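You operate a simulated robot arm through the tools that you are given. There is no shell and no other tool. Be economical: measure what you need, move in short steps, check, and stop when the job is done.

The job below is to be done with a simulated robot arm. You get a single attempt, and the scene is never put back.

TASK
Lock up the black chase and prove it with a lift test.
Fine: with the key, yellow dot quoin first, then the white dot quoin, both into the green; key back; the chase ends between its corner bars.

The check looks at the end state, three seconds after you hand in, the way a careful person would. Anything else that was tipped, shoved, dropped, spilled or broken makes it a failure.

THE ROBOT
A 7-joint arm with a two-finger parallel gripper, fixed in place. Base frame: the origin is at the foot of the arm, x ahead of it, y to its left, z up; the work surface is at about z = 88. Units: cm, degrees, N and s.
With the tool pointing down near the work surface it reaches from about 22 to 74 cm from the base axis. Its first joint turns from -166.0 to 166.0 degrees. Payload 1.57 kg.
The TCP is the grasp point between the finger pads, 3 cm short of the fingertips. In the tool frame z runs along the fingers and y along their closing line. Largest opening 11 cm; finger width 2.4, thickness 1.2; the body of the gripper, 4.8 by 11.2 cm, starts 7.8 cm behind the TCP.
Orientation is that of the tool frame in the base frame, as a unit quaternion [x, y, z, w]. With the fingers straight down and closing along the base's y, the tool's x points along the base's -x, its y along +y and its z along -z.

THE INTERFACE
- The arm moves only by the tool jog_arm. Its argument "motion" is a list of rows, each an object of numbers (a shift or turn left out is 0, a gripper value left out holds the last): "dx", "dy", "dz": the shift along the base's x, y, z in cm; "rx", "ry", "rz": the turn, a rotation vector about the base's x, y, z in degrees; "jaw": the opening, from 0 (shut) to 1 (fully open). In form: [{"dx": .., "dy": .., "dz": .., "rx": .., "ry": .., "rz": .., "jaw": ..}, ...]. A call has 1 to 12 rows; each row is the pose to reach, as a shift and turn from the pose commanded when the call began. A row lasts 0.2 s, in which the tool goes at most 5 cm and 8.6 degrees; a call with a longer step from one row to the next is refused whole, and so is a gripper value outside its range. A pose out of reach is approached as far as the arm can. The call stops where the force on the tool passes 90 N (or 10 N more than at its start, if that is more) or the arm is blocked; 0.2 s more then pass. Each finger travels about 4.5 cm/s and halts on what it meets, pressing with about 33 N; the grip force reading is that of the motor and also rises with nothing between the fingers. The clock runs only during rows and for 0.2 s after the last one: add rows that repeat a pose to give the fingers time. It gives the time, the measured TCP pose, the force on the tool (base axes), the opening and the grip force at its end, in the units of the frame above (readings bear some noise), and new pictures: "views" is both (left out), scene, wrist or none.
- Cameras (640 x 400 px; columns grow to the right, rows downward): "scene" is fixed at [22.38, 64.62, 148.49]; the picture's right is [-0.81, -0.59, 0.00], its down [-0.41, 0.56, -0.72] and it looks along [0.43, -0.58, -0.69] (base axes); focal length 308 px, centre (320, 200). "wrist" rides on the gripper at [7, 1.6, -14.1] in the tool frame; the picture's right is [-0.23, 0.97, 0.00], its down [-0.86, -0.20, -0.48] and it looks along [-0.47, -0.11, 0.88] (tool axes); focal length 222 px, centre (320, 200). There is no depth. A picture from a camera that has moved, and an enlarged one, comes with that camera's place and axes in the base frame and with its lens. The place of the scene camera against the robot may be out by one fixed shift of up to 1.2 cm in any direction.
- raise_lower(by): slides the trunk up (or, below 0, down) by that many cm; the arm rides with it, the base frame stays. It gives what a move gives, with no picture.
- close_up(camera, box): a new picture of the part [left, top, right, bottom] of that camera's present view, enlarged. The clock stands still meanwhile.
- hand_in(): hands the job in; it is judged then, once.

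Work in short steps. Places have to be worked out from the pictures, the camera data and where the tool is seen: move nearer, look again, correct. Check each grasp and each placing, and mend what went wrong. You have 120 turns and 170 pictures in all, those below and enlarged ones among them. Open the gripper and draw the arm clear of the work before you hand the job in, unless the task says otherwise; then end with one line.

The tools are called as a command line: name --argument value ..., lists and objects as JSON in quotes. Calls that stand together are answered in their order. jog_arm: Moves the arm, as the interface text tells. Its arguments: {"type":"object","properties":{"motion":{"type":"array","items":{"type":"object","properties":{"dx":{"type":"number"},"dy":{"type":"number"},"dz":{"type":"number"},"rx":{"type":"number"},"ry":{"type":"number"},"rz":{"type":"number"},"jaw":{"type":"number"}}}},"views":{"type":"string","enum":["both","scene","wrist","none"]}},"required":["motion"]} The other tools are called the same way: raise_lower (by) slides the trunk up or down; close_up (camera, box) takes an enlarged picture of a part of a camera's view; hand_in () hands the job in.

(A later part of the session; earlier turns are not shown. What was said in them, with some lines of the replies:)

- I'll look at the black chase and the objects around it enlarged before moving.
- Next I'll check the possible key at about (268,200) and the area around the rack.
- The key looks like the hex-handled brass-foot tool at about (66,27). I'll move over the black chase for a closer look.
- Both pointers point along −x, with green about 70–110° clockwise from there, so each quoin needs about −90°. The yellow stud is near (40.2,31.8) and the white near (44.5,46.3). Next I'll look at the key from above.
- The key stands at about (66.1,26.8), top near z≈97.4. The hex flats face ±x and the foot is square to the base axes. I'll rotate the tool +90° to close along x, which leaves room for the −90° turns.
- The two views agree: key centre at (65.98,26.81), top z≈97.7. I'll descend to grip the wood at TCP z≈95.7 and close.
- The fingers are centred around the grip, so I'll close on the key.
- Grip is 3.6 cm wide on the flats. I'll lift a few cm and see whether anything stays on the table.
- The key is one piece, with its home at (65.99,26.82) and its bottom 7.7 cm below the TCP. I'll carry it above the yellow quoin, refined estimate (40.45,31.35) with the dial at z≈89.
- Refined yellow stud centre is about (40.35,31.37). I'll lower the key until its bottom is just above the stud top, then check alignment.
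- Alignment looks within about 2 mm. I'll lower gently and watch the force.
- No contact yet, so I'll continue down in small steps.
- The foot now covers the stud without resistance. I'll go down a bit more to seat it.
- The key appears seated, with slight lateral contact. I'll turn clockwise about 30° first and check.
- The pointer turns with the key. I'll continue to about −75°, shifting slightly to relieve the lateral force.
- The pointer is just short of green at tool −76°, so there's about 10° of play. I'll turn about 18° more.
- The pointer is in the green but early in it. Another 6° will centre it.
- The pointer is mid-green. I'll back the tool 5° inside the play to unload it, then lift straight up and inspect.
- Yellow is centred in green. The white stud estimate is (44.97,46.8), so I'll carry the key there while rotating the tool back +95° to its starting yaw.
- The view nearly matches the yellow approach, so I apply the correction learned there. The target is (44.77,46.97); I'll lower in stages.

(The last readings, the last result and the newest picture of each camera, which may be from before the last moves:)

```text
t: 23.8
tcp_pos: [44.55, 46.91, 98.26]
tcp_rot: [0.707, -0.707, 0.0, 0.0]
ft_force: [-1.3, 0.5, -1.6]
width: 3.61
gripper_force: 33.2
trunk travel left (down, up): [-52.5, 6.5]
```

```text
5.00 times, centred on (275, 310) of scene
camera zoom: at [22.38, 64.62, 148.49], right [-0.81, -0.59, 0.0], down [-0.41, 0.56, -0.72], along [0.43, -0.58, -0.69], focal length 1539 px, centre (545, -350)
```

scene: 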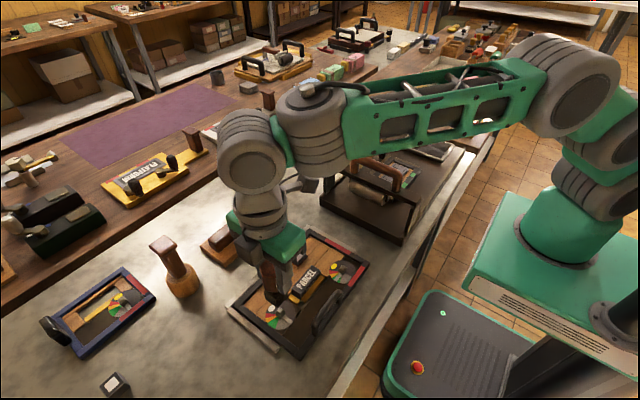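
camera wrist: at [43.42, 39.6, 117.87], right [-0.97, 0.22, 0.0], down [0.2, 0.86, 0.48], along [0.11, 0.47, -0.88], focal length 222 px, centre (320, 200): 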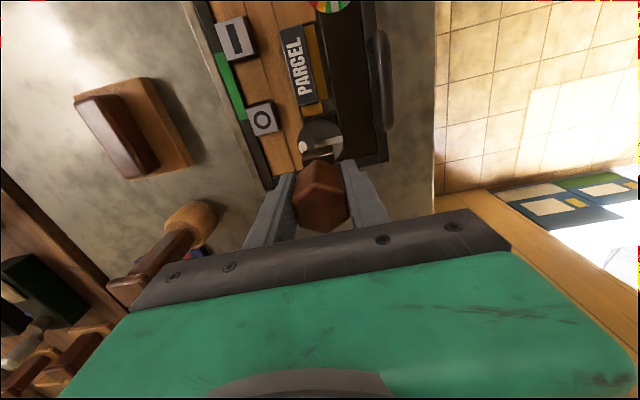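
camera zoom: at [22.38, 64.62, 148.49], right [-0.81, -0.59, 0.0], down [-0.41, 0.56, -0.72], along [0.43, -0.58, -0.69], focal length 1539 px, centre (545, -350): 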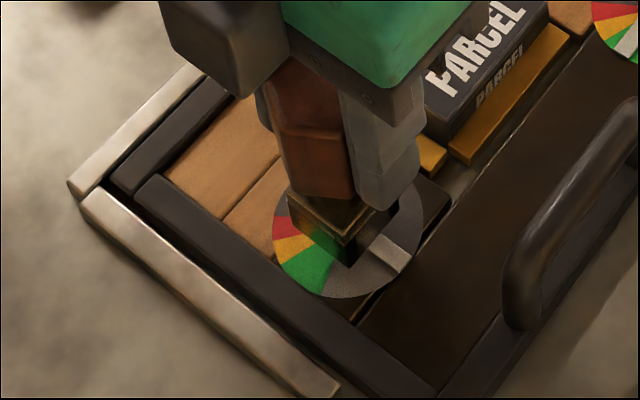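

No resistance so far. I'll seat it the rest of the way.

jog_arm --motion '[{"dz": -0.4}, {"dz": -0.8}, {"dz": -1.2}]' --views "none"

close_up --camera "scene" --box '[240, 270, 310, 350]'

```text
t: 24.6
tcp_pos: [44.65, 46.85, 96.92]
tcp_rot: [0.707, -0.707, 0.0, 0.002]
ft_force: [3.1, -10.1, 11.2]
width: 3.58
gripper_force: 33.2
trunk travel left (down, up): [-52.5, 6.5]
```

```text
5.00 times, centred on (275, 310) of scene
camera zoom: at [22.38, 64.62, 148.49], right [-0.81, -0.59, 0.0], down [-0.41, 0.56, -0.72], along [0.43, -0.58, -0.69], focal length 1539 px, centre (545, -350)
```

zoom: 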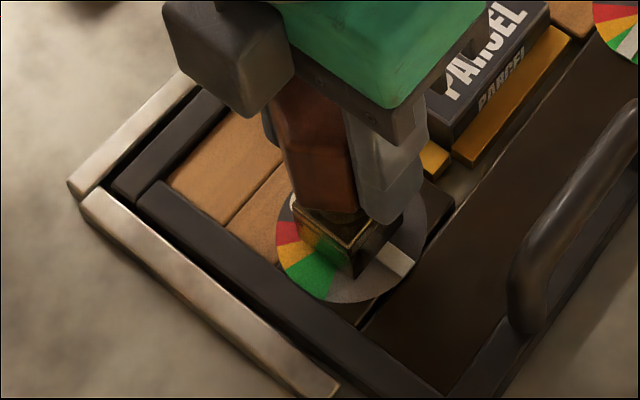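

The key is seated, with 11 N up and 10 N along −y. I'll ease off slightly and begin turning clockwise.

jog_arm --motion '[{"dz": 0.15, "dy": -0.12, "dx": 0.03}, {"dz": 0.15, "dy": -0.12, "dx": 0.03, "rz": -7}, {"dz": 0.15, "dy": -0.12, "dx": 0.03, "rz": -14}, {"dz": 0.15, "dy": -0.12, "dx": 0.03, "rz": -21}, {"dz": 0.15, "dy": -0.12, "dx": 0.03, "rz": -28}, {"dz": 0.15, "dy": -0.12, "dx": 0.03, "rz": -35}, {"dz": 0.15, "dy": -0.12, "dx": 0.03, "rz": -40}]' --views "none"

close_up --camera "scene" --box '[230, 270, 310, 350]'

```text
t: 26.2
tcp_pos: [44.78, 46.79, 97.45]
tcp_rot: [-0.422, 0.907, 0.0, 0.0]
ft_force: [-1.3, 0.7, -5.4]
width: 3.61
gripper_force: 33.1
trunk travel left (down, up): [-52.5, 6.5]
```

```text
5.00 times, centred on (270, 310) of scene
camera zoom: at [22.38, 64.62, 148.49], right [-0.81, -0.59, 0.0], down [-0.41, 0.56, -0.72], along [0.43, -0.58, -0.69], focal length 1539 px, centre (570, -350)
```

zoom: 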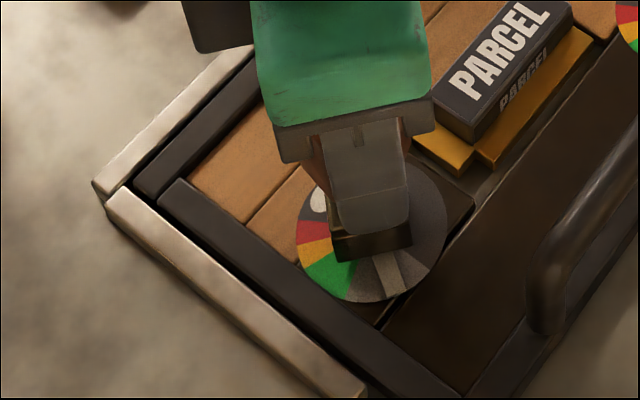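

Turning well with low force. I'll continue to about −85°.

jog_arm --motion '[{"rz": -7}, {"rz": -14}, {"rz": -21}, {"rz": -28}, {"rz": -35}, {"rz": -42}, {"rz": -47}]' --views "none"

close_up --camera "scene" --box '[230, 270, 310, 350]'

```text
t: 27.8
tcp_pos: [44.84, 46.91, 97.52]
tcp_rot: [-0.025, 1.0, 0.001, 0.001]
ft_force: [-2.9, 8.5, 6.0]
width: 3.6
gripper_force: 33.5
trunk travel left (down, up): [-52.5, 6.5]
```

```text
5.00 times, centred on (270, 310) of scene
camera zoom: at [22.38, 64.62, 148.49], right [-0.81, -0.59, 0.0], down [-0.41, 0.56, -0.72], along [0.43, -0.58, -0.69], focal length 1539 px, centre (570, -350)
```

zoom: 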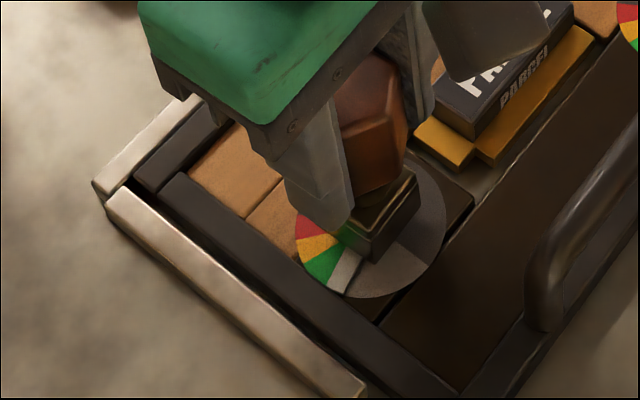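

The pointer is at the near edge of green. About 16° more should centre it.

jog_arm --motion '[{"rz": -6, "dy": 0.03}, {"rz": -12, "dy": 0.03}, {"rz": -16, "dy": 0.03}]' --views "none"

close_up --camera "scene" --box '[230, 270, 310, 350]'

```text
t: 28.6
tcp_pos: [44.78, 46.88, 97.42]
tcp_rot: [0.115, 0.993, 0.001, 0.001]
ft_force: [0.0, 12.3, 6.5]
width: 3.62
gripper_force: 32.9
trunk travel left (down, up): [-52.5, 6.5]
```

```text
5.00 times, centred on (270, 310) of scene
camera zoom: at [22.38, 64.62, 148.49], right [-0.81, -0.59, 0.0], down [-0.41, 0.56, -0.72], along [0.43, -0.58, -0.69], focal length 1539 px, centre (570, -350)
```

zoom: 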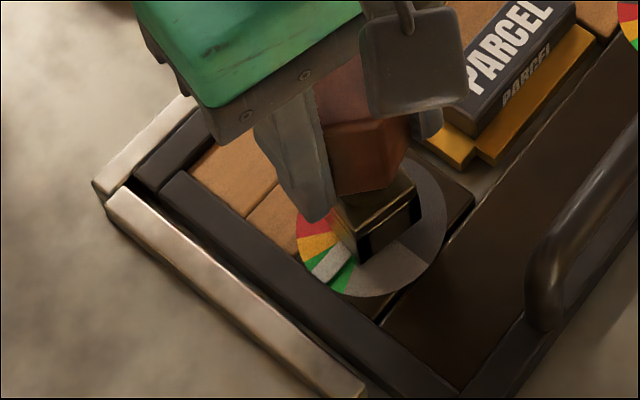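

White's pointer is inside green, slightly past the middle. I'll back off within the play, lift, and inspect both.

jog_arm --motion '[{"rz": 3, "dy": 0.06}, {"rz": 6, "dy": 0.06}, {"rz": 6, "dy": 0.06, "dz": 0.7}, {"rz": 6, "dy": 0.06, "dz": 1.5}, {"rz": 6, "dy": 0.06, "dz": 3}, {"rz": 6, "dy": 0.06, "dz": 7}, {"rz": 6, "dy": 0.06, "dz": 10}]' --views "none"

close_up --camera "scene" --box '[220, 240, 380, 350]'

close_up --camera "scene" --box '[250, 285, 310, 345]'

```text
t: 30.2
tcp_pos: [44.85, 46.93, 107.23]
tcp_rot: [0.061, 0.998, 0.0, 0.0]
ft_force: [0.8, -0.4, -1.9]
width: 3.61
gripper_force: 32.5
trunk travel left (down, up): [-52.5, 6.5]
```

```text
3.64 times, centred on (300, 295) of scene
camera zoom: at [22.38, 64.62, 148.49], right [-0.81, -0.59, 0.0], down [-0.41, 0.56, -0.72], along [0.43, -0.58, -0.69], focal length 1120 px, centre (393, -146)
```

zoom: 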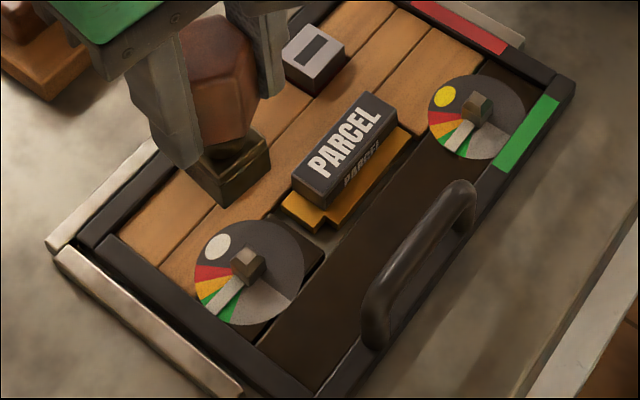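

```text
6.67 times, centred on (280, 315) of scene
camera zoom: at [22.38, 64.62, 148.49], right [-0.81, -0.59, 0.0], down [-0.41, 0.56, -0.72], along [0.43, -0.58, -0.69], focal length 2053 px, centre (587, -567)
```

zoom: 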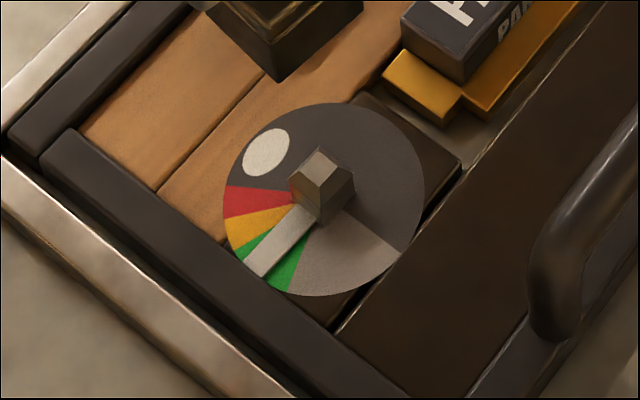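

Both pointers are in green and the −x bar indicator turned from red to green. The −y one, still red, is probably the lift test. I'll carry the key back to its home while rotating to the original yaw.

jog_arm --motion '[{"dx": 1.8, "dy": -1.7, "rz": 8.1}, {"dx": 3.5, "dy": -3.4, "rz": 16.2}, {"dx": 5.3, "dy": -5, "rz": 24.3}, {"dx": 7.1, "dy": -6.7, "rz": 32.4}, {"dx": 8.8, "dy": -8.4, "rz": 40.5}, {"dx": 10.6, "dy": -10.1, "rz": 48.6}, {"dx": 12.4, "dy": -11.7, "rz": 56.7}, {"dx": 14.1, "dy": -13.4, "rz": 64.8}, {"dx": 15.9, "dy": -15.1, "rz": 72.9}, {"dx": 17.7, "dy": -16.8, "rz": 81}, {"dx": 19.4, "dy": -18.4, "rz": 89}, {"dx": 21.19, "dy": -20.12, "rz": 97}]'

```text
t: 32.8
tcp_pos: [66.15, 26.64, 107.16]
tcp_rot: [0.709, -0.705, 0.001, 0.0]
ft_force: [0.2, 0.4, -1.4]
width: 3.58
gripper_force: 33.1
trunk travel left (down, up): [-52.5, 6.5]
camera wrist: at [64.5, 19.54, 121.41], right [-0.97, 0.23, 0.0], down [0.2, 0.86, 0.48], along [0.11, 0.47, -0.88], focal length 222 px, centre (320, 200)
```

scene: 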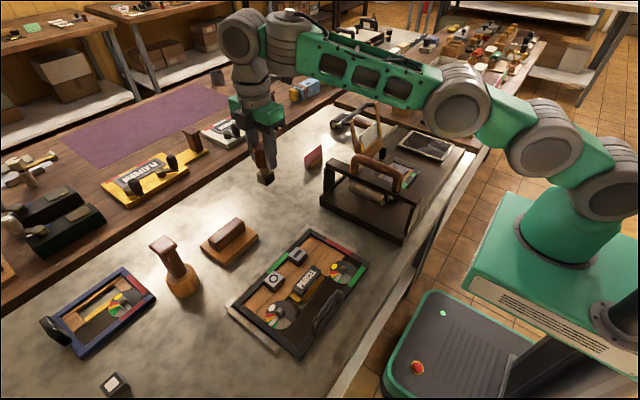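
wrist: 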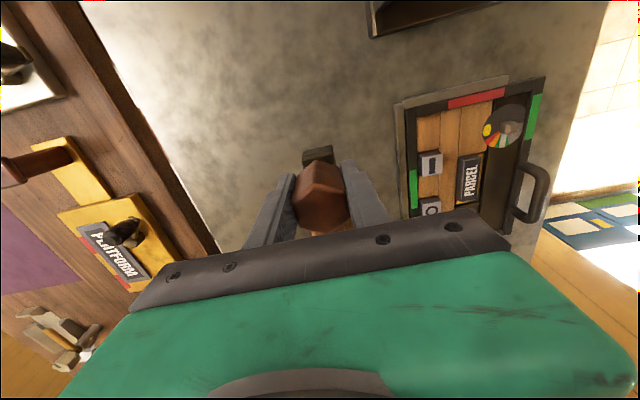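

I'm at home position. I'll lower to about 0.5 cm above the original height, then ease onto the table.

jog_arm --motion '[{"dz": -4}, {"dz": -8}, {"dz": -10.3}, {"dz": -11}, {"dz": -11.3}, {"dz": -11.45}, {"dz": -11.5}]' --views "none"

close_up --camera "scene" --box '[240, 170, 300, 230]'

```text
t: 34.4
tcp_pos: [65.94, 26.79, 95.89]
tcp_rot: [0.708, -0.707, 0.0, 0.0]
ft_force: [-1.0, 0.3, -1.6]
width: 3.58
gripper_force: 33.2
trunk travel left (down, up): [-52.5, 6.5]
```

```text
6.67 times, centred on (270, 200) of scene
camera zoom: at [22.38, 64.62, 148.49], right [-0.81, -0.59, 0.0], down [-0.41, 0.56, -0.72], along [0.43, -0.58, -0.69], focal length 2053 px, centre (653, 200)
```

zoom: 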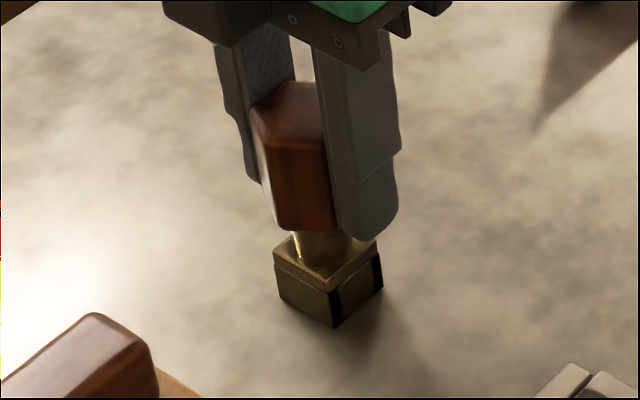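

Almost identical to the original picture, with no contact force yet. I'll lower another 0.15 cm.

jog_arm --motion '[{"dz": -0.05}, {"dz": -0.1}, {"dz": -0.15}]' --views "none"

```text
t: 35.2
tcp_pos: [65.98, 26.76, 95.76]
tcp_rot: [0.707, -0.707, 0.001, 0.0]
ft_force: [0.1, -2.6, 3.3]
width: 3.6
gripper_force: 32.9
trunk travel left (down, up): [-52.5, 6.5]
```

Contact with the table. I'll open the gripper slowly and rise.

jog_arm --motion '[{"jaw": 0.4}, {"jaw": 0.55}, {"jaw": 0.65}, {"jaw": 0.65}, {"dz": 2, "jaw": 0.65}, {"dz": 5, "jaw": 0.65}, {"dz": 9, "jaw": 0.65}, {"dz": 12, "jaw": 0.65}]'

close_up --camera "scene" --box '[250, 175, 290, 225]'

close_up --camera "scene" --box '[210, 210, 390, 370]'

```text
t: 37.0
tcp_pos: [66.06, 26.51, 107.86]
tcp_rot: [0.707, -0.707, -0.001, 0.0]
ft_force: [-0.4, 0.3, 0.1]
width: 7.14
gripper_force: 0.1
trunk travel left (down, up): [-52.5, 6.5]
camera wrist: at [64.33, 19.51, 121.98], right [-0.97, 0.23, 0.0], down [0.2, 0.86, 0.48], along [0.11, 0.47, -0.88], focal length 222 px, centre (320, 200)
```

scene: 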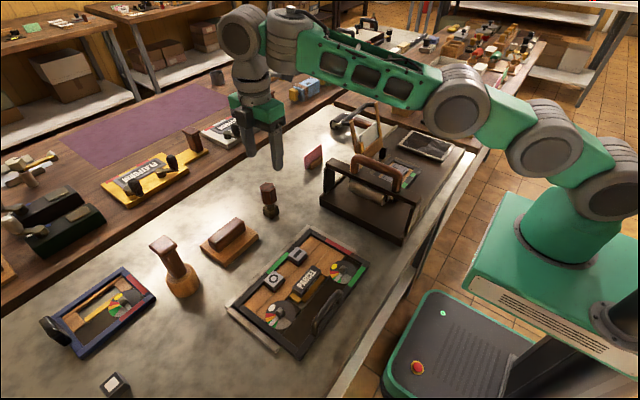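
wrist: 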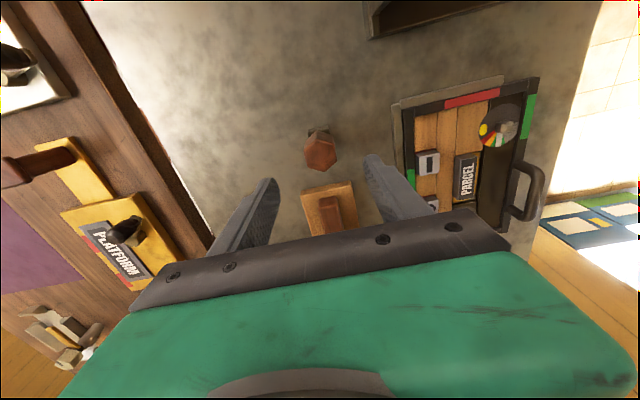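

```text
8.00 times, centred on (270, 200) of scene
camera zoom: at [22.38, 64.62, 148.49], right [-0.81, -0.59, 0.0], down [-0.41, 0.56, -0.72], along [0.43, -0.58, -0.69], focal length 2463 px, centre (720, 200)
```

zoom: 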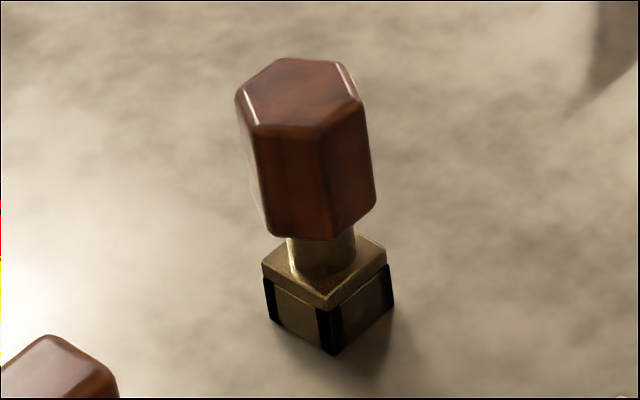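

```text
2.50 times, centred on (300, 290) of scene
camera zoom: at [22.38, 64.62, 148.49], right [-0.81, -0.59, 0.0], down [-0.41, 0.56, -0.72], along [0.43, -0.58, -0.69], focal length 770 px, centre (370, -25)
```

zoom: 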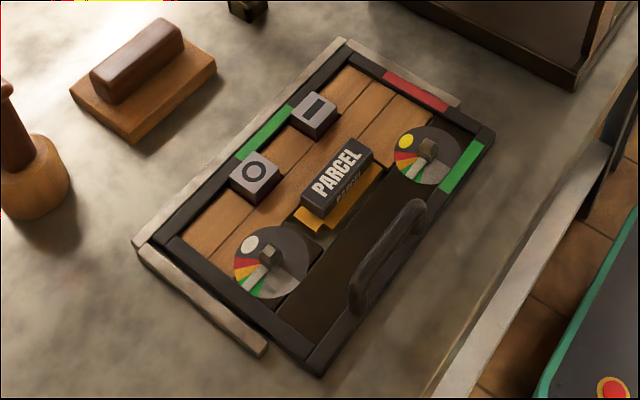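

The key is back on its spot. The chase itself is axis-aligned, and the handle runs along y at about (37.3,42). I'll move above it, fingers closing along x, to look closer.

jog_arm --motion '[{"dx": -4, "dy": 2}, {"dx": -8, "dy": 4}, {"dx": -12, "dy": 6.2}, {"dx": -16, "dy": 8.4}, {"dx": -20, "dy": 10.6}, {"dx": -24, "dy": 12.8}, {"dx": -27.5, "dy": 14.6, "dz": -1}, {"dx": -28.7, "dy": 15.2, "dz": -2.7}, {"dx": -28.7, "dy": 15.2, "dz": -2.7}]'

close_up --camera "wrist" --box '[240, 50, 400, 210]'

close_up --camera "scene" --box '[280, 270, 360, 360]'

```text
t: 39.0
tcp_pos: [37.57, 41.94, 104.95]
tcp_rot: [-0.707, 0.707, 0.001, -0.001]
ft_force: [0.9, -1.2, -0.4]
width: 7.11
gripper_force: 0.0
trunk travel left (down, up): [-52.5, 6.5]
camera wrist: at [35.99, 34.86, 119.13], right [-0.97, 0.23, 0.0], down [0.2, 0.86, 0.48], along [0.11, 0.47, -0.88], focal length 222 px, centre (320, 200)
```

scene: 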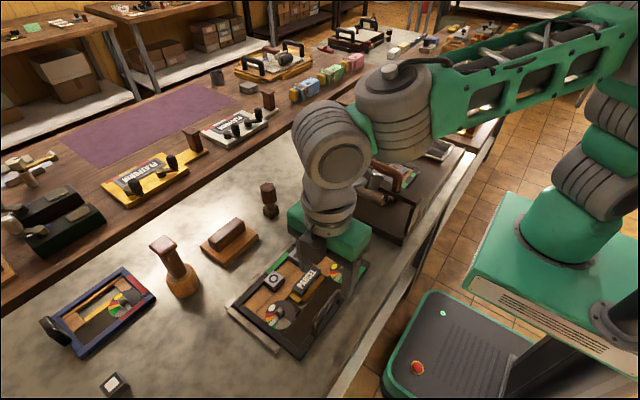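
wrist: 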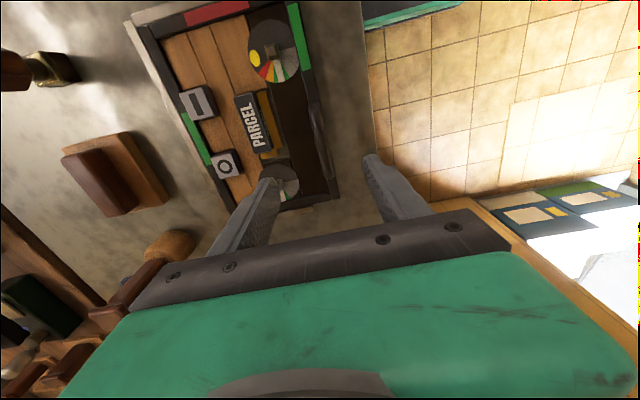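

```text
2.50 times, centred on (320, 130) of wrist
camera zoom: at [35.99, 34.86, 119.13], right [-0.97, 0.23, 0.0], down [0.2, 0.86, 0.48], along [0.11, 0.47, -0.88], focal length 555 px, centre (320, 375)
```

zoom: 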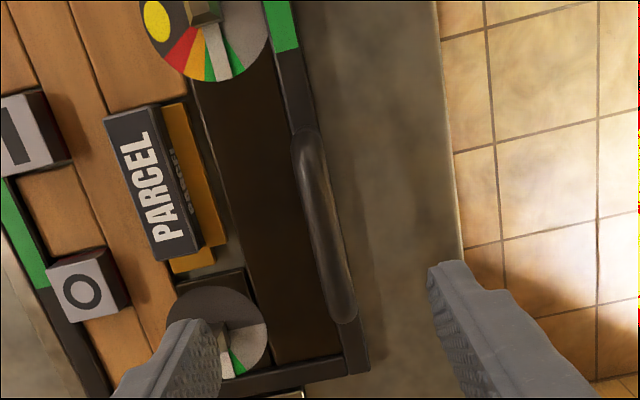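

```text
4.44 times, centred on (320, 315) of scene
camera zoom: at [22.38, 64.62, 148.49], right [-0.81, -0.59, 0.0], down [-0.41, 0.56, -0.72], along [0.43, -0.58, -0.69], focal length 1368 px, centre (320, -311)
```

zoom: 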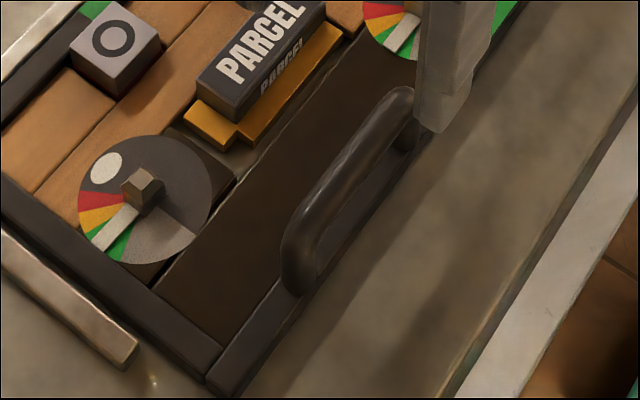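

The handle is a vertical arch over the −x bar at x≈37.15, y≈37.8–45.5, top near z≈93.7. I'll narrow the jaw to clear the type, then descend partway to y≈40.6.

jog_arm --motion '[{"dx": -0.12, "dy": -1.4, "dz": -2, "jaw": 0.4}, {"dx": -0.12, "dy": -1.4, "dz": -5, "jaw": 0.4}, {"dx": -0.12, "dy": -1.4, "dz": -7, "jaw": 0.4}, {"dx": -0.12, "dy": -1.4, "dz": -7, "jaw": 0.4}]' --views "none"

close_up --camera "wrist" --box '[220, 70, 420, 240]'

close_up --camera "scene" --box '[280, 250, 370, 350]'

```text
t: 40.0
tcp_pos: [37.16, 40.79, 98.05]
tcp_rot: [0.707, -0.707, 0.0, 0.0]
ft_force: [-1.0, -0.2, -0.4]
width: 4.4
gripper_force: 0.0
trunk travel left (down, up): [-52.5, 6.5]
```

```text
2.35 times, centred on (320, 155) of wrist
camera zoom: at [35.52, 33.63, 112.14], right [-0.97, 0.23, 0.0], down [0.2, 0.86, 0.48], along [0.11, 0.47, -0.88], focal length 523 px, centre (320, 306)
```

zoom: 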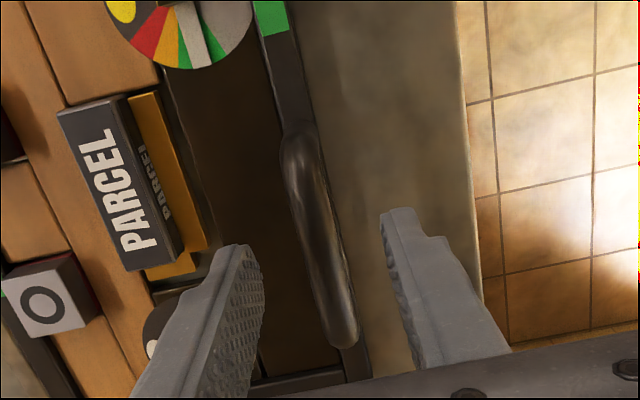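

```text
4.00 times, centred on (325, 300) of scene
camera zoom: at [22.38, 64.62, 148.49], right [-0.81, -0.59, 0.0], down [-0.41, 0.56, -0.72], along [0.43, -0.58, -0.69], focal length 1232 px, centre (300, -200)
```

zoom: 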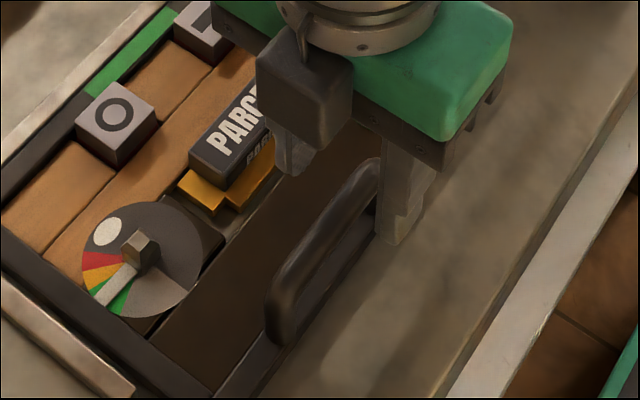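

The handle is centred between the fingers. I'll descend to z≈93.5 and check forces.

jog_arm --motion '[{"dz": -1.5}, {"dz": -3}, {"dz": -3.8}, {"dz": -4.4}]' --views "none"

close_up --camera "scene" --box '[280, 250, 370, 350]'

close_up --camera "wrist" --box '[220, 70, 420, 240]'

```text
t: 41.0
tcp_pos: [37.17, 40.73, 93.55]
tcp_rot: [-0.707, 0.707, 0.0, 0.0]
ft_force: [-0.5, 0.5, -0.6]
width: 4.41
gripper_force: 0.1
trunk travel left (down, up): [-52.5, 6.5]
```

```text
4.00 times, centred on (325, 300) of scene
camera zoom: at [22.38, 64.62, 148.49], right [-0.81, -0.59, 0.0], down [-0.41, 0.56, -0.72], along [0.43, -0.58, -0.69], focal length 1232 px, centre (300, -200)
```

zoom: 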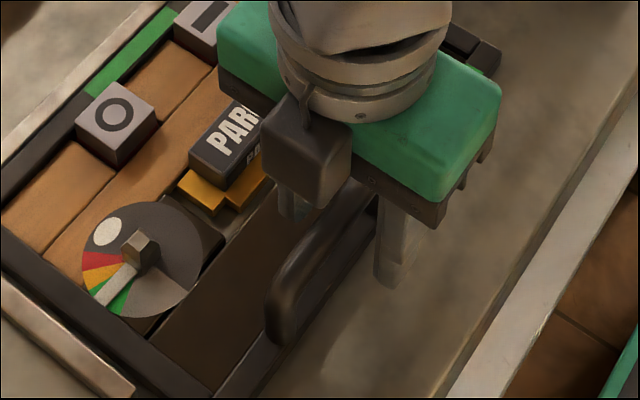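

```text
2.35 times, centred on (320, 155) of wrist
camera zoom: at [35.44, 33.59, 107.7], right [-0.97, 0.23, 0.0], down [0.2, 0.86, 0.48], along [0.11, 0.47, -0.88], focal length 523 px, centre (320, 306)
```

zoom: 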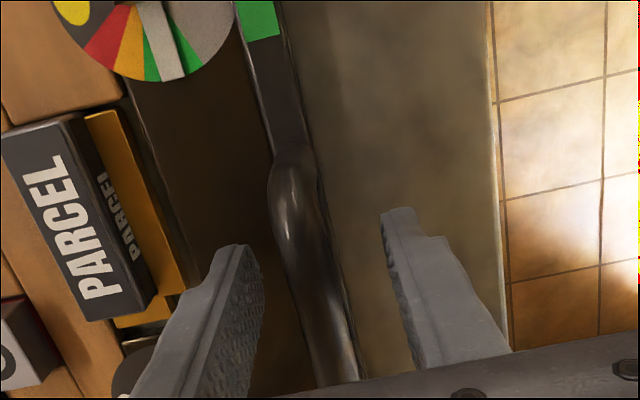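

The fingers straddle the handle, so I'll close on it.

jog_arm --motion '[{"jaw": 0.3}, {"jaw": 0.2}, {"jaw": 0.1}, {"jaw": 0.05}, {"jaw": 0.0}, {"jaw": 0.0}]' --views "none"

close_up --camera "scene" --box '[280, 250, 370, 350]'

```text
t: 42.4
tcp_pos: [37.22, 40.74, 93.55]
tcp_rot: [-0.707, 0.707, 0.001, -0.001]
ft_force: [5.7, 0.1, 2.2]
width: 1.44
gripper_force: 30.8
trunk travel left (down, up): [-52.5, 6.5]
```

```text
4.00 times, centred on (325, 300) of scene
camera zoom: at [22.38, 64.62, 148.49], right [-0.81, -0.59, 0.0], down [-0.41, 0.56, -0.72], along [0.43, -0.58, -0.69], focal length 1232 px, centre (300, -200)
```

zoom: 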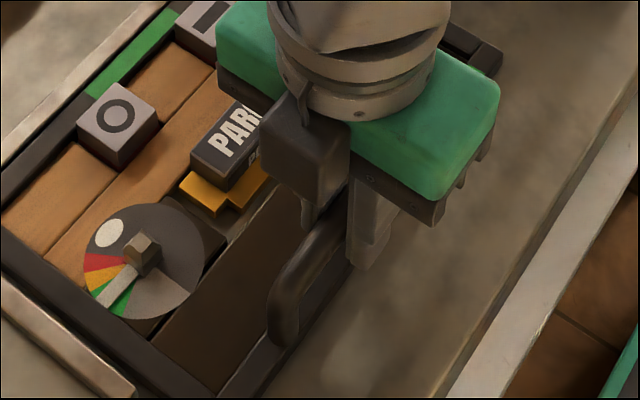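

Gripped at 1.44 cm. I'll relieve the side load and lift the handle edge about 1.2 cm first.

jog_arm --motion '[{"dx": 0.08}, {"dx": 0.08, "dz": 0.4}, {"dx": 0.08, "dz": 0.8}, {"dx": 0.08, "dz": 1.2}, {"dx": 0.08, "dz": 1.2}]' --views "scene"

close_up --camera "scene" --box '[210, 210, 390, 370]'

```text
t: 43.6
tcp_pos: [37.14, 40.58, 94.75]
tcp_rot: [-0.707, 0.707, -0.001, -0.002]
ft_force: [1.1, 1.8, -8.5]
width: 1.48
gripper_force: 31.0
trunk travel left (down, up): [-52.5, 6.5]
```

scene: 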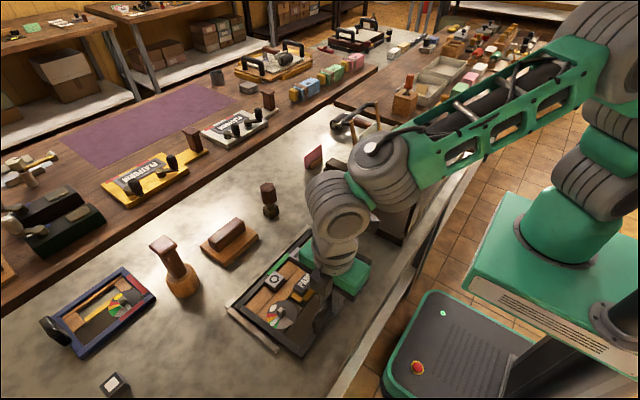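

```text
2.50 times, centred on (300, 290) of scene
camera zoom: at [22.38, 64.62, 148.49], right [-0.81, -0.59, 0.0], down [-0.41, 0.56, -0.72], along [0.43, -0.58, -0.69], focal length 770 px, centre (370, -25)
```

zoom: 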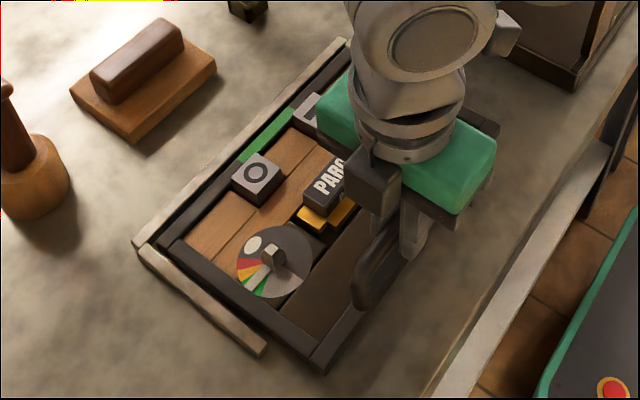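

Edge lift loads 8.5 N, and the chase pivots about its far edge. I'll raise further along the arc, tilting the tool with it, to about 12°, then look at the indicator.

jog_arm --motion '[{"dx": 0.25, "dz": 0.4, "ry": 2}, {"dx": 0.5, "dz": 0.8, "ry": 4}, {"dx": 0.7, "dz": 1.2, "ry": 6}, {"dx": 0.9, "dz": 1.6, "ry": 7}, {"dx": 1.1, "dz": 2.0, "ry": 8}, {"dx": 1.1, "dz": 2.0, "ry": 8}]' --views "wrist"

close_up --camera "scene" --box '[210, 210, 390, 370]'

```text
t: 45.0
tcp_pos: [38.36, 40.76, 96.79]
tcp_rot: [-0.705, 0.706, 0.049, -0.05]
ft_force: [-0.2, 1.5, -7.7]
width: 1.46
gripper_force: 31.0
trunk travel left (down, up): [-52.5, 6.5]
camera wrist: at [38.68, 33.59, 111.08], right [-0.96, 0.23, 0.14], down [0.26, 0.86, 0.44], along [-0.02, 0.46, -0.89], focal length 222 px, centre (320, 200)
```

wrist: 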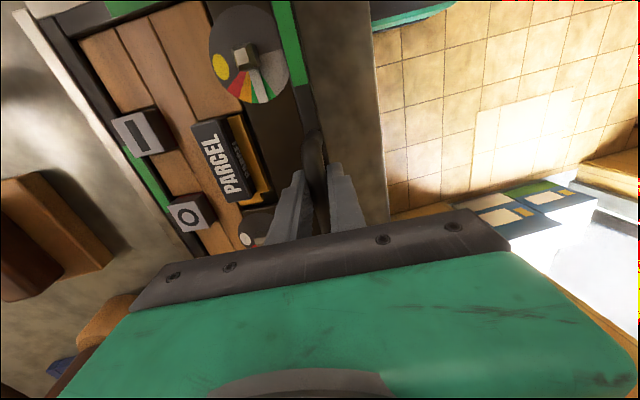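

```text
2.50 times, centred on (300, 290) of scene
camera zoom: at [22.38, 64.62, 148.49], right [-0.81, -0.59, 0.0], down [-0.41, 0.56, -0.72], along [0.43, -0.58, -0.69], focal length 770 px, centre (370, -25)
```

zoom: 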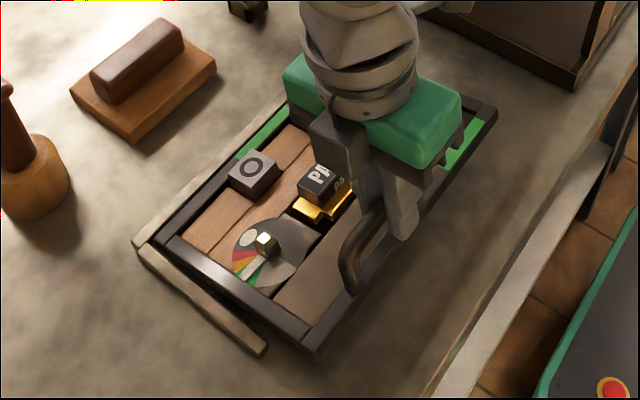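

close_up --camera "wrist" --box '[0, 0, 320, 200]'

close_up --camera "scene" --box '[330, 215, 380, 265]'

```text
2.00 times, centred on (160, 100) of wrist
camera zoom: at [38.68, 33.59, 111.08], right [-0.96, 0.23, 0.14], down [0.26, 0.86, 0.44], along [-0.02, 0.46, -0.89], focal length 444 px, centre (640, 400)
```

zoom: 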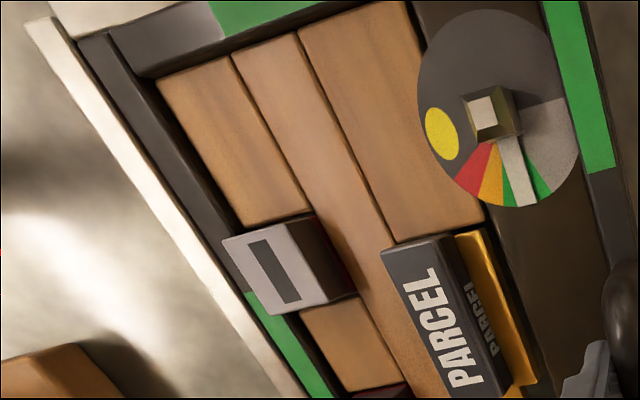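

```text
8.00 times, centred on (355, 240) of scene
camera zoom: at [22.38, 64.62, 148.49], right [-0.81, -0.59, 0.0], down [-0.41, 0.56, -0.72], along [0.43, -0.58, -0.69], focal length 2463 px, centre (40, -120)
```

zoom: 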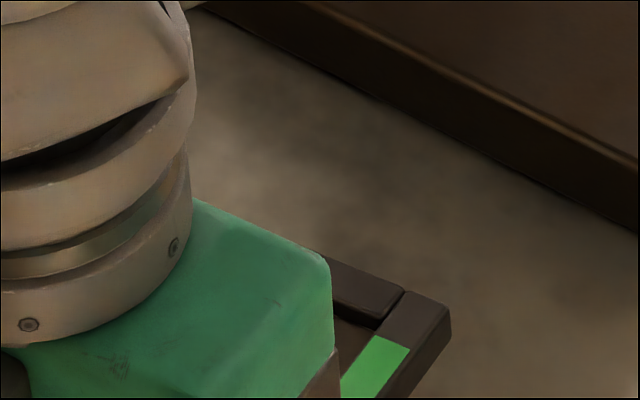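

The −y indicator is green now, so the lift test is proven. I'll hold about a second, then lower back along the same arc.

jog_arm --motion '[{}, {}, {}, {"dx": -0.2, "dz": -0.4, "ry": -1}, {"dx": -0.4, "dz": -0.8, "ry": -2}, {"dx": -0.6, "dz": -1.2, "ry": -4}, {"dx": -0.75, "dz": -1.6, "ry": -5}, {"dx": -0.85, "dz": -2, "ry": -6}, {"dx": -0.95, "dz": -2.4, "ry": -7}, {"dx": -1.05, "dz": -2.8, "ry": -8}, {"dx": -1.1, "dz": -3.0, "ry": -8}]' --views "wrist"

close_up --camera "scene" --box '[210, 210, 390, 370]'

```text
t: 47.4
tcp_pos: [37.22, 40.66, 93.73]
tcp_rot: [0.708, -0.706, 0.001, 0.001]
ft_force: [-3.7, 4.7, -2.4]
width: 1.45
gripper_force: 30.6
trunk travel left (down, up): [-52.5, 6.5]
camera wrist: at [35.6, 33.55, 107.9], right [-0.97, 0.23, 0.0], down [0.2, 0.86, 0.48], along [0.11, 0.47, -0.88], focal length 222 px, centre (320, 200)
```

wrist: 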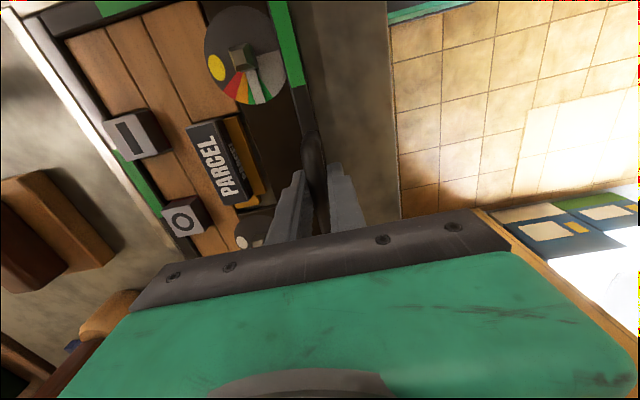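

```text
2.50 times, centred on (300, 290) of scene
camera zoom: at [22.38, 64.62, 148.49], right [-0.81, -0.59, 0.0], down [-0.41, 0.56, -0.72], along [0.43, -0.58, -0.69], focal length 770 px, centre (370, -25)
```

zoom: 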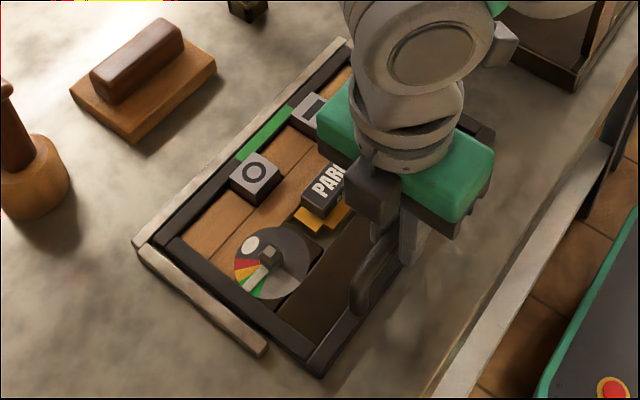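

jog_arm --motion '[{"dz": -0.1}, {"dz": -0.2}, {"dz": -0.2}]' --views "none"

close_up --camera "scene" --box '[210, 210, 390, 370]'

```text
t: 48.2
tcp_pos: [37.22, 40.58, 93.69]
tcp_rot: [0.707, -0.707, 0.0, -0.001]
ft_force: [-6.2, 8.0, 14.9]
width: 1.49
gripper_force: 30.5
trunk travel left (down, up): [-52.5, 6.5]
```

```text
2.50 times, centred on (300, 290) of scene
camera zoom: at [22.38, 64.62, 148.49], right [-0.81, -0.59, 0.0], down [-0.41, 0.56, -0.72], along [0.43, -0.58, -0.69], focal length 770 px, centre (370, -25)
```

zoom: 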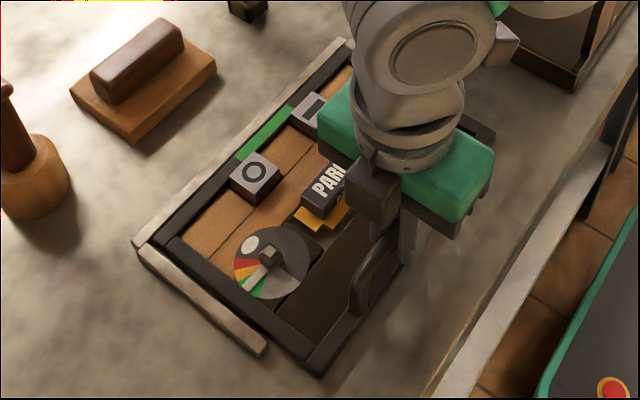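

Down firmly. I'll ease the pressure, open, and rise straight up.

jog_arm --motion '[{"dz": 0.12}, {"dz": 0.12, "jaw": 0.2}, {"dz": 0.12, "jaw": 0.36}, {"dz": 0.12, "jaw": 0.36}, {"dz": 2, "jaw": 0.36}, {"dz": 5, "jaw": 0.36}, {"dz": 9, "jaw": 0.4}, {"dz": 14, "jaw": 0.4}]' --views "none"

jog_arm --motion '[{"dy": -4, "dz": 2}, {"dx": 0.5, "dy": -8, "dz": 4}, {"dx": 1, "dy": -12, "dz": 6}, {"dx": 1.5, "dy": -16, "dz": 8}, {"dx": 2, "dy": -19, "dz": 10}, {"dx": 2, "dy": -19, "dz": 10}]'

close_up --camera "scene" --box '[210, 210, 390, 370]'

```text
t: 50.0
tcp_pos: [37.19, 40.33, 107.8]
tcp_rot: [-0.707, 0.707, 0.0, 0.0]
ft_force: [0.4, 0.1, 0.2]
width: 4.42
gripper_force: 0.1
trunk travel left (down, up): [-52.5, 6.5]
```

```text
t: 51.4
tcp_pos: [39.12, 21.31, 117.71]
tcp_rot: [0.707, -0.707, 0.0, -0.001]
ft_force: [0.5, 0.6, -0.2]
width: 4.41
gripper_force: 0.0
trunk travel left (down, up): [-52.5, 6.5]
camera wrist: at [37.4, 14.25, 131.89], right [-0.97, 0.23, 0.0], down [0.2, 0.86, 0.48], along [0.11, 0.47, -0.88], focal length 222 px, centre (320, 200)
```

scene: 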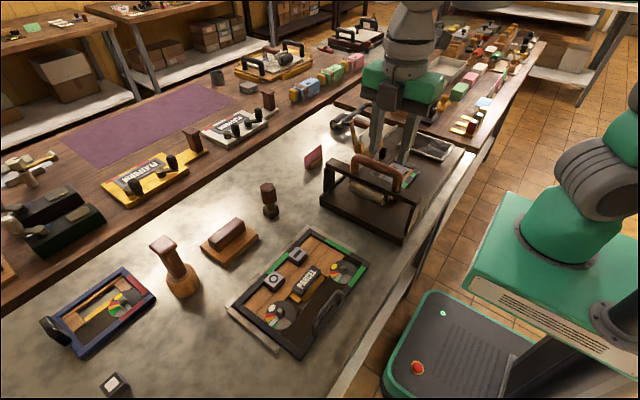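
wrist: 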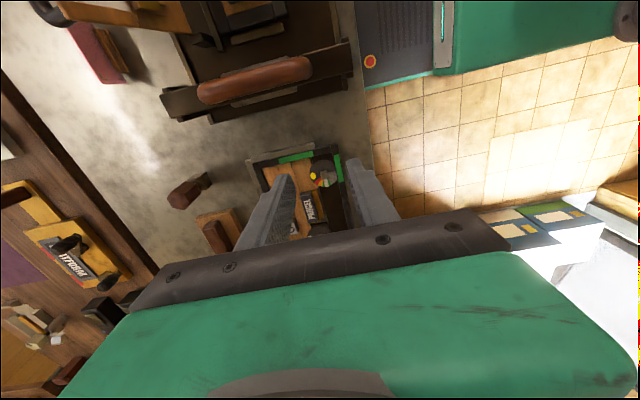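

```text
2.50 times, centred on (300, 290) of scene
camera zoom: at [22.38, 64.62, 148.49], right [-0.81, -0.59, 0.0], down [-0.41, 0.56, -0.72], along [0.43, -0.58, -0.69], focal length 770 px, centre (370, -25)
```

zoom: 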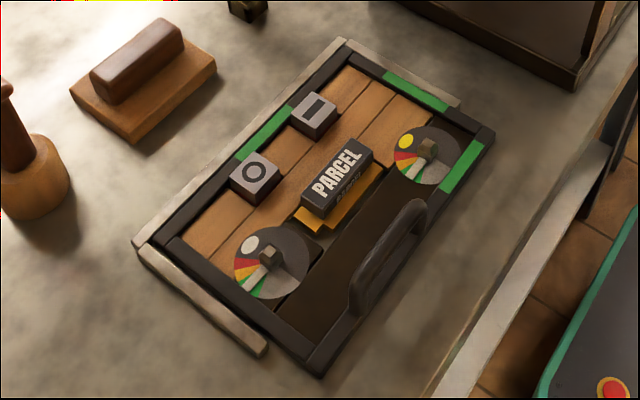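

All three indicators are green and the chase is back between its bars. One last check of the dials and bar gaps.

close_up --camera "scene" --box '[225, 280, 305, 360]'

close_up --camera "scene" --box '[290, 220, 380, 300]'

```text
5.00 times, centred on (265, 320) of scene
camera zoom: at [22.38, 64.62, 148.49], right [-0.81, -0.59, 0.0], down [-0.41, 0.56, -0.72], along [0.43, -0.58, -0.69], focal length 1539 px, centre (595, -400)
```

zoom: 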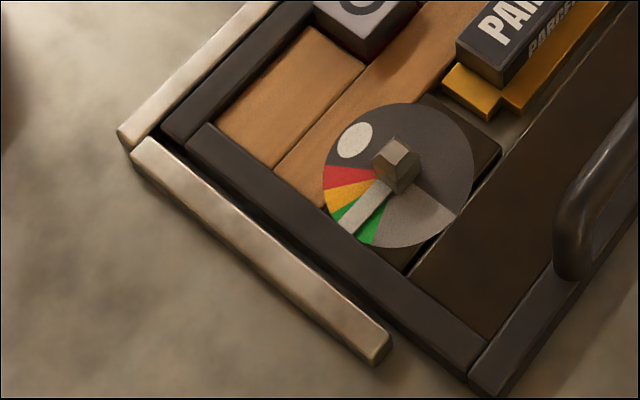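

```text
5.00 times, centred on (335, 260) of scene
camera zoom: at [22.38, 64.62, 148.49], right [-0.81, -0.59, 0.0], down [-0.41, 0.56, -0.72], along [0.43, -0.58, -0.69], focal length 1539 px, centre (245, -100)
```

zoom: 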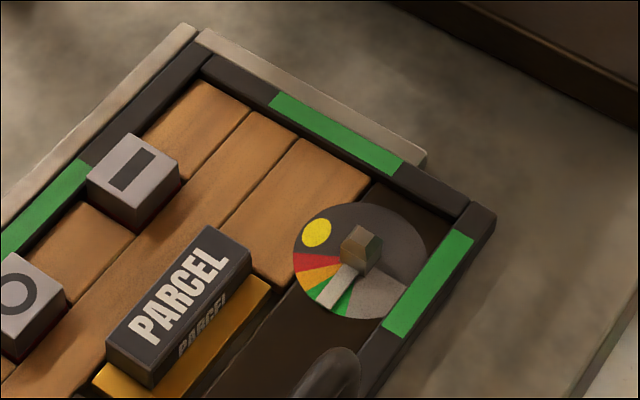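

Both quoins are in green, the chase sits between its bars, the key is home, and the arm is clear. I'll open the gripper fully and hand in.

jog_arm --motion '[{"jaw": 0.7}, {"jaw": 1.0}, {"jaw": 1.0}, {"jaw": 1.0}]' --views "none"

hand_in

```text
t: 52.4
tcp_pos: [39.01, 21.39, 117.7]
tcp_rot: [0.707, -0.707, 0.0, 0.0]
ft_force: [-0.1, 0.1, -0.6]
width: 10.98
gripper_force: 0.1
trunk travel left (down, up): [-52.5, 6.5]
```

```text
The job is handed in.
```

I locked the black chase (yellow dot quoin first, then white, both in the green) and put the key back; in the lift test I raised only the handle edge, about 3 cm, with nothing slipping, and the chase is back between its corner bars.
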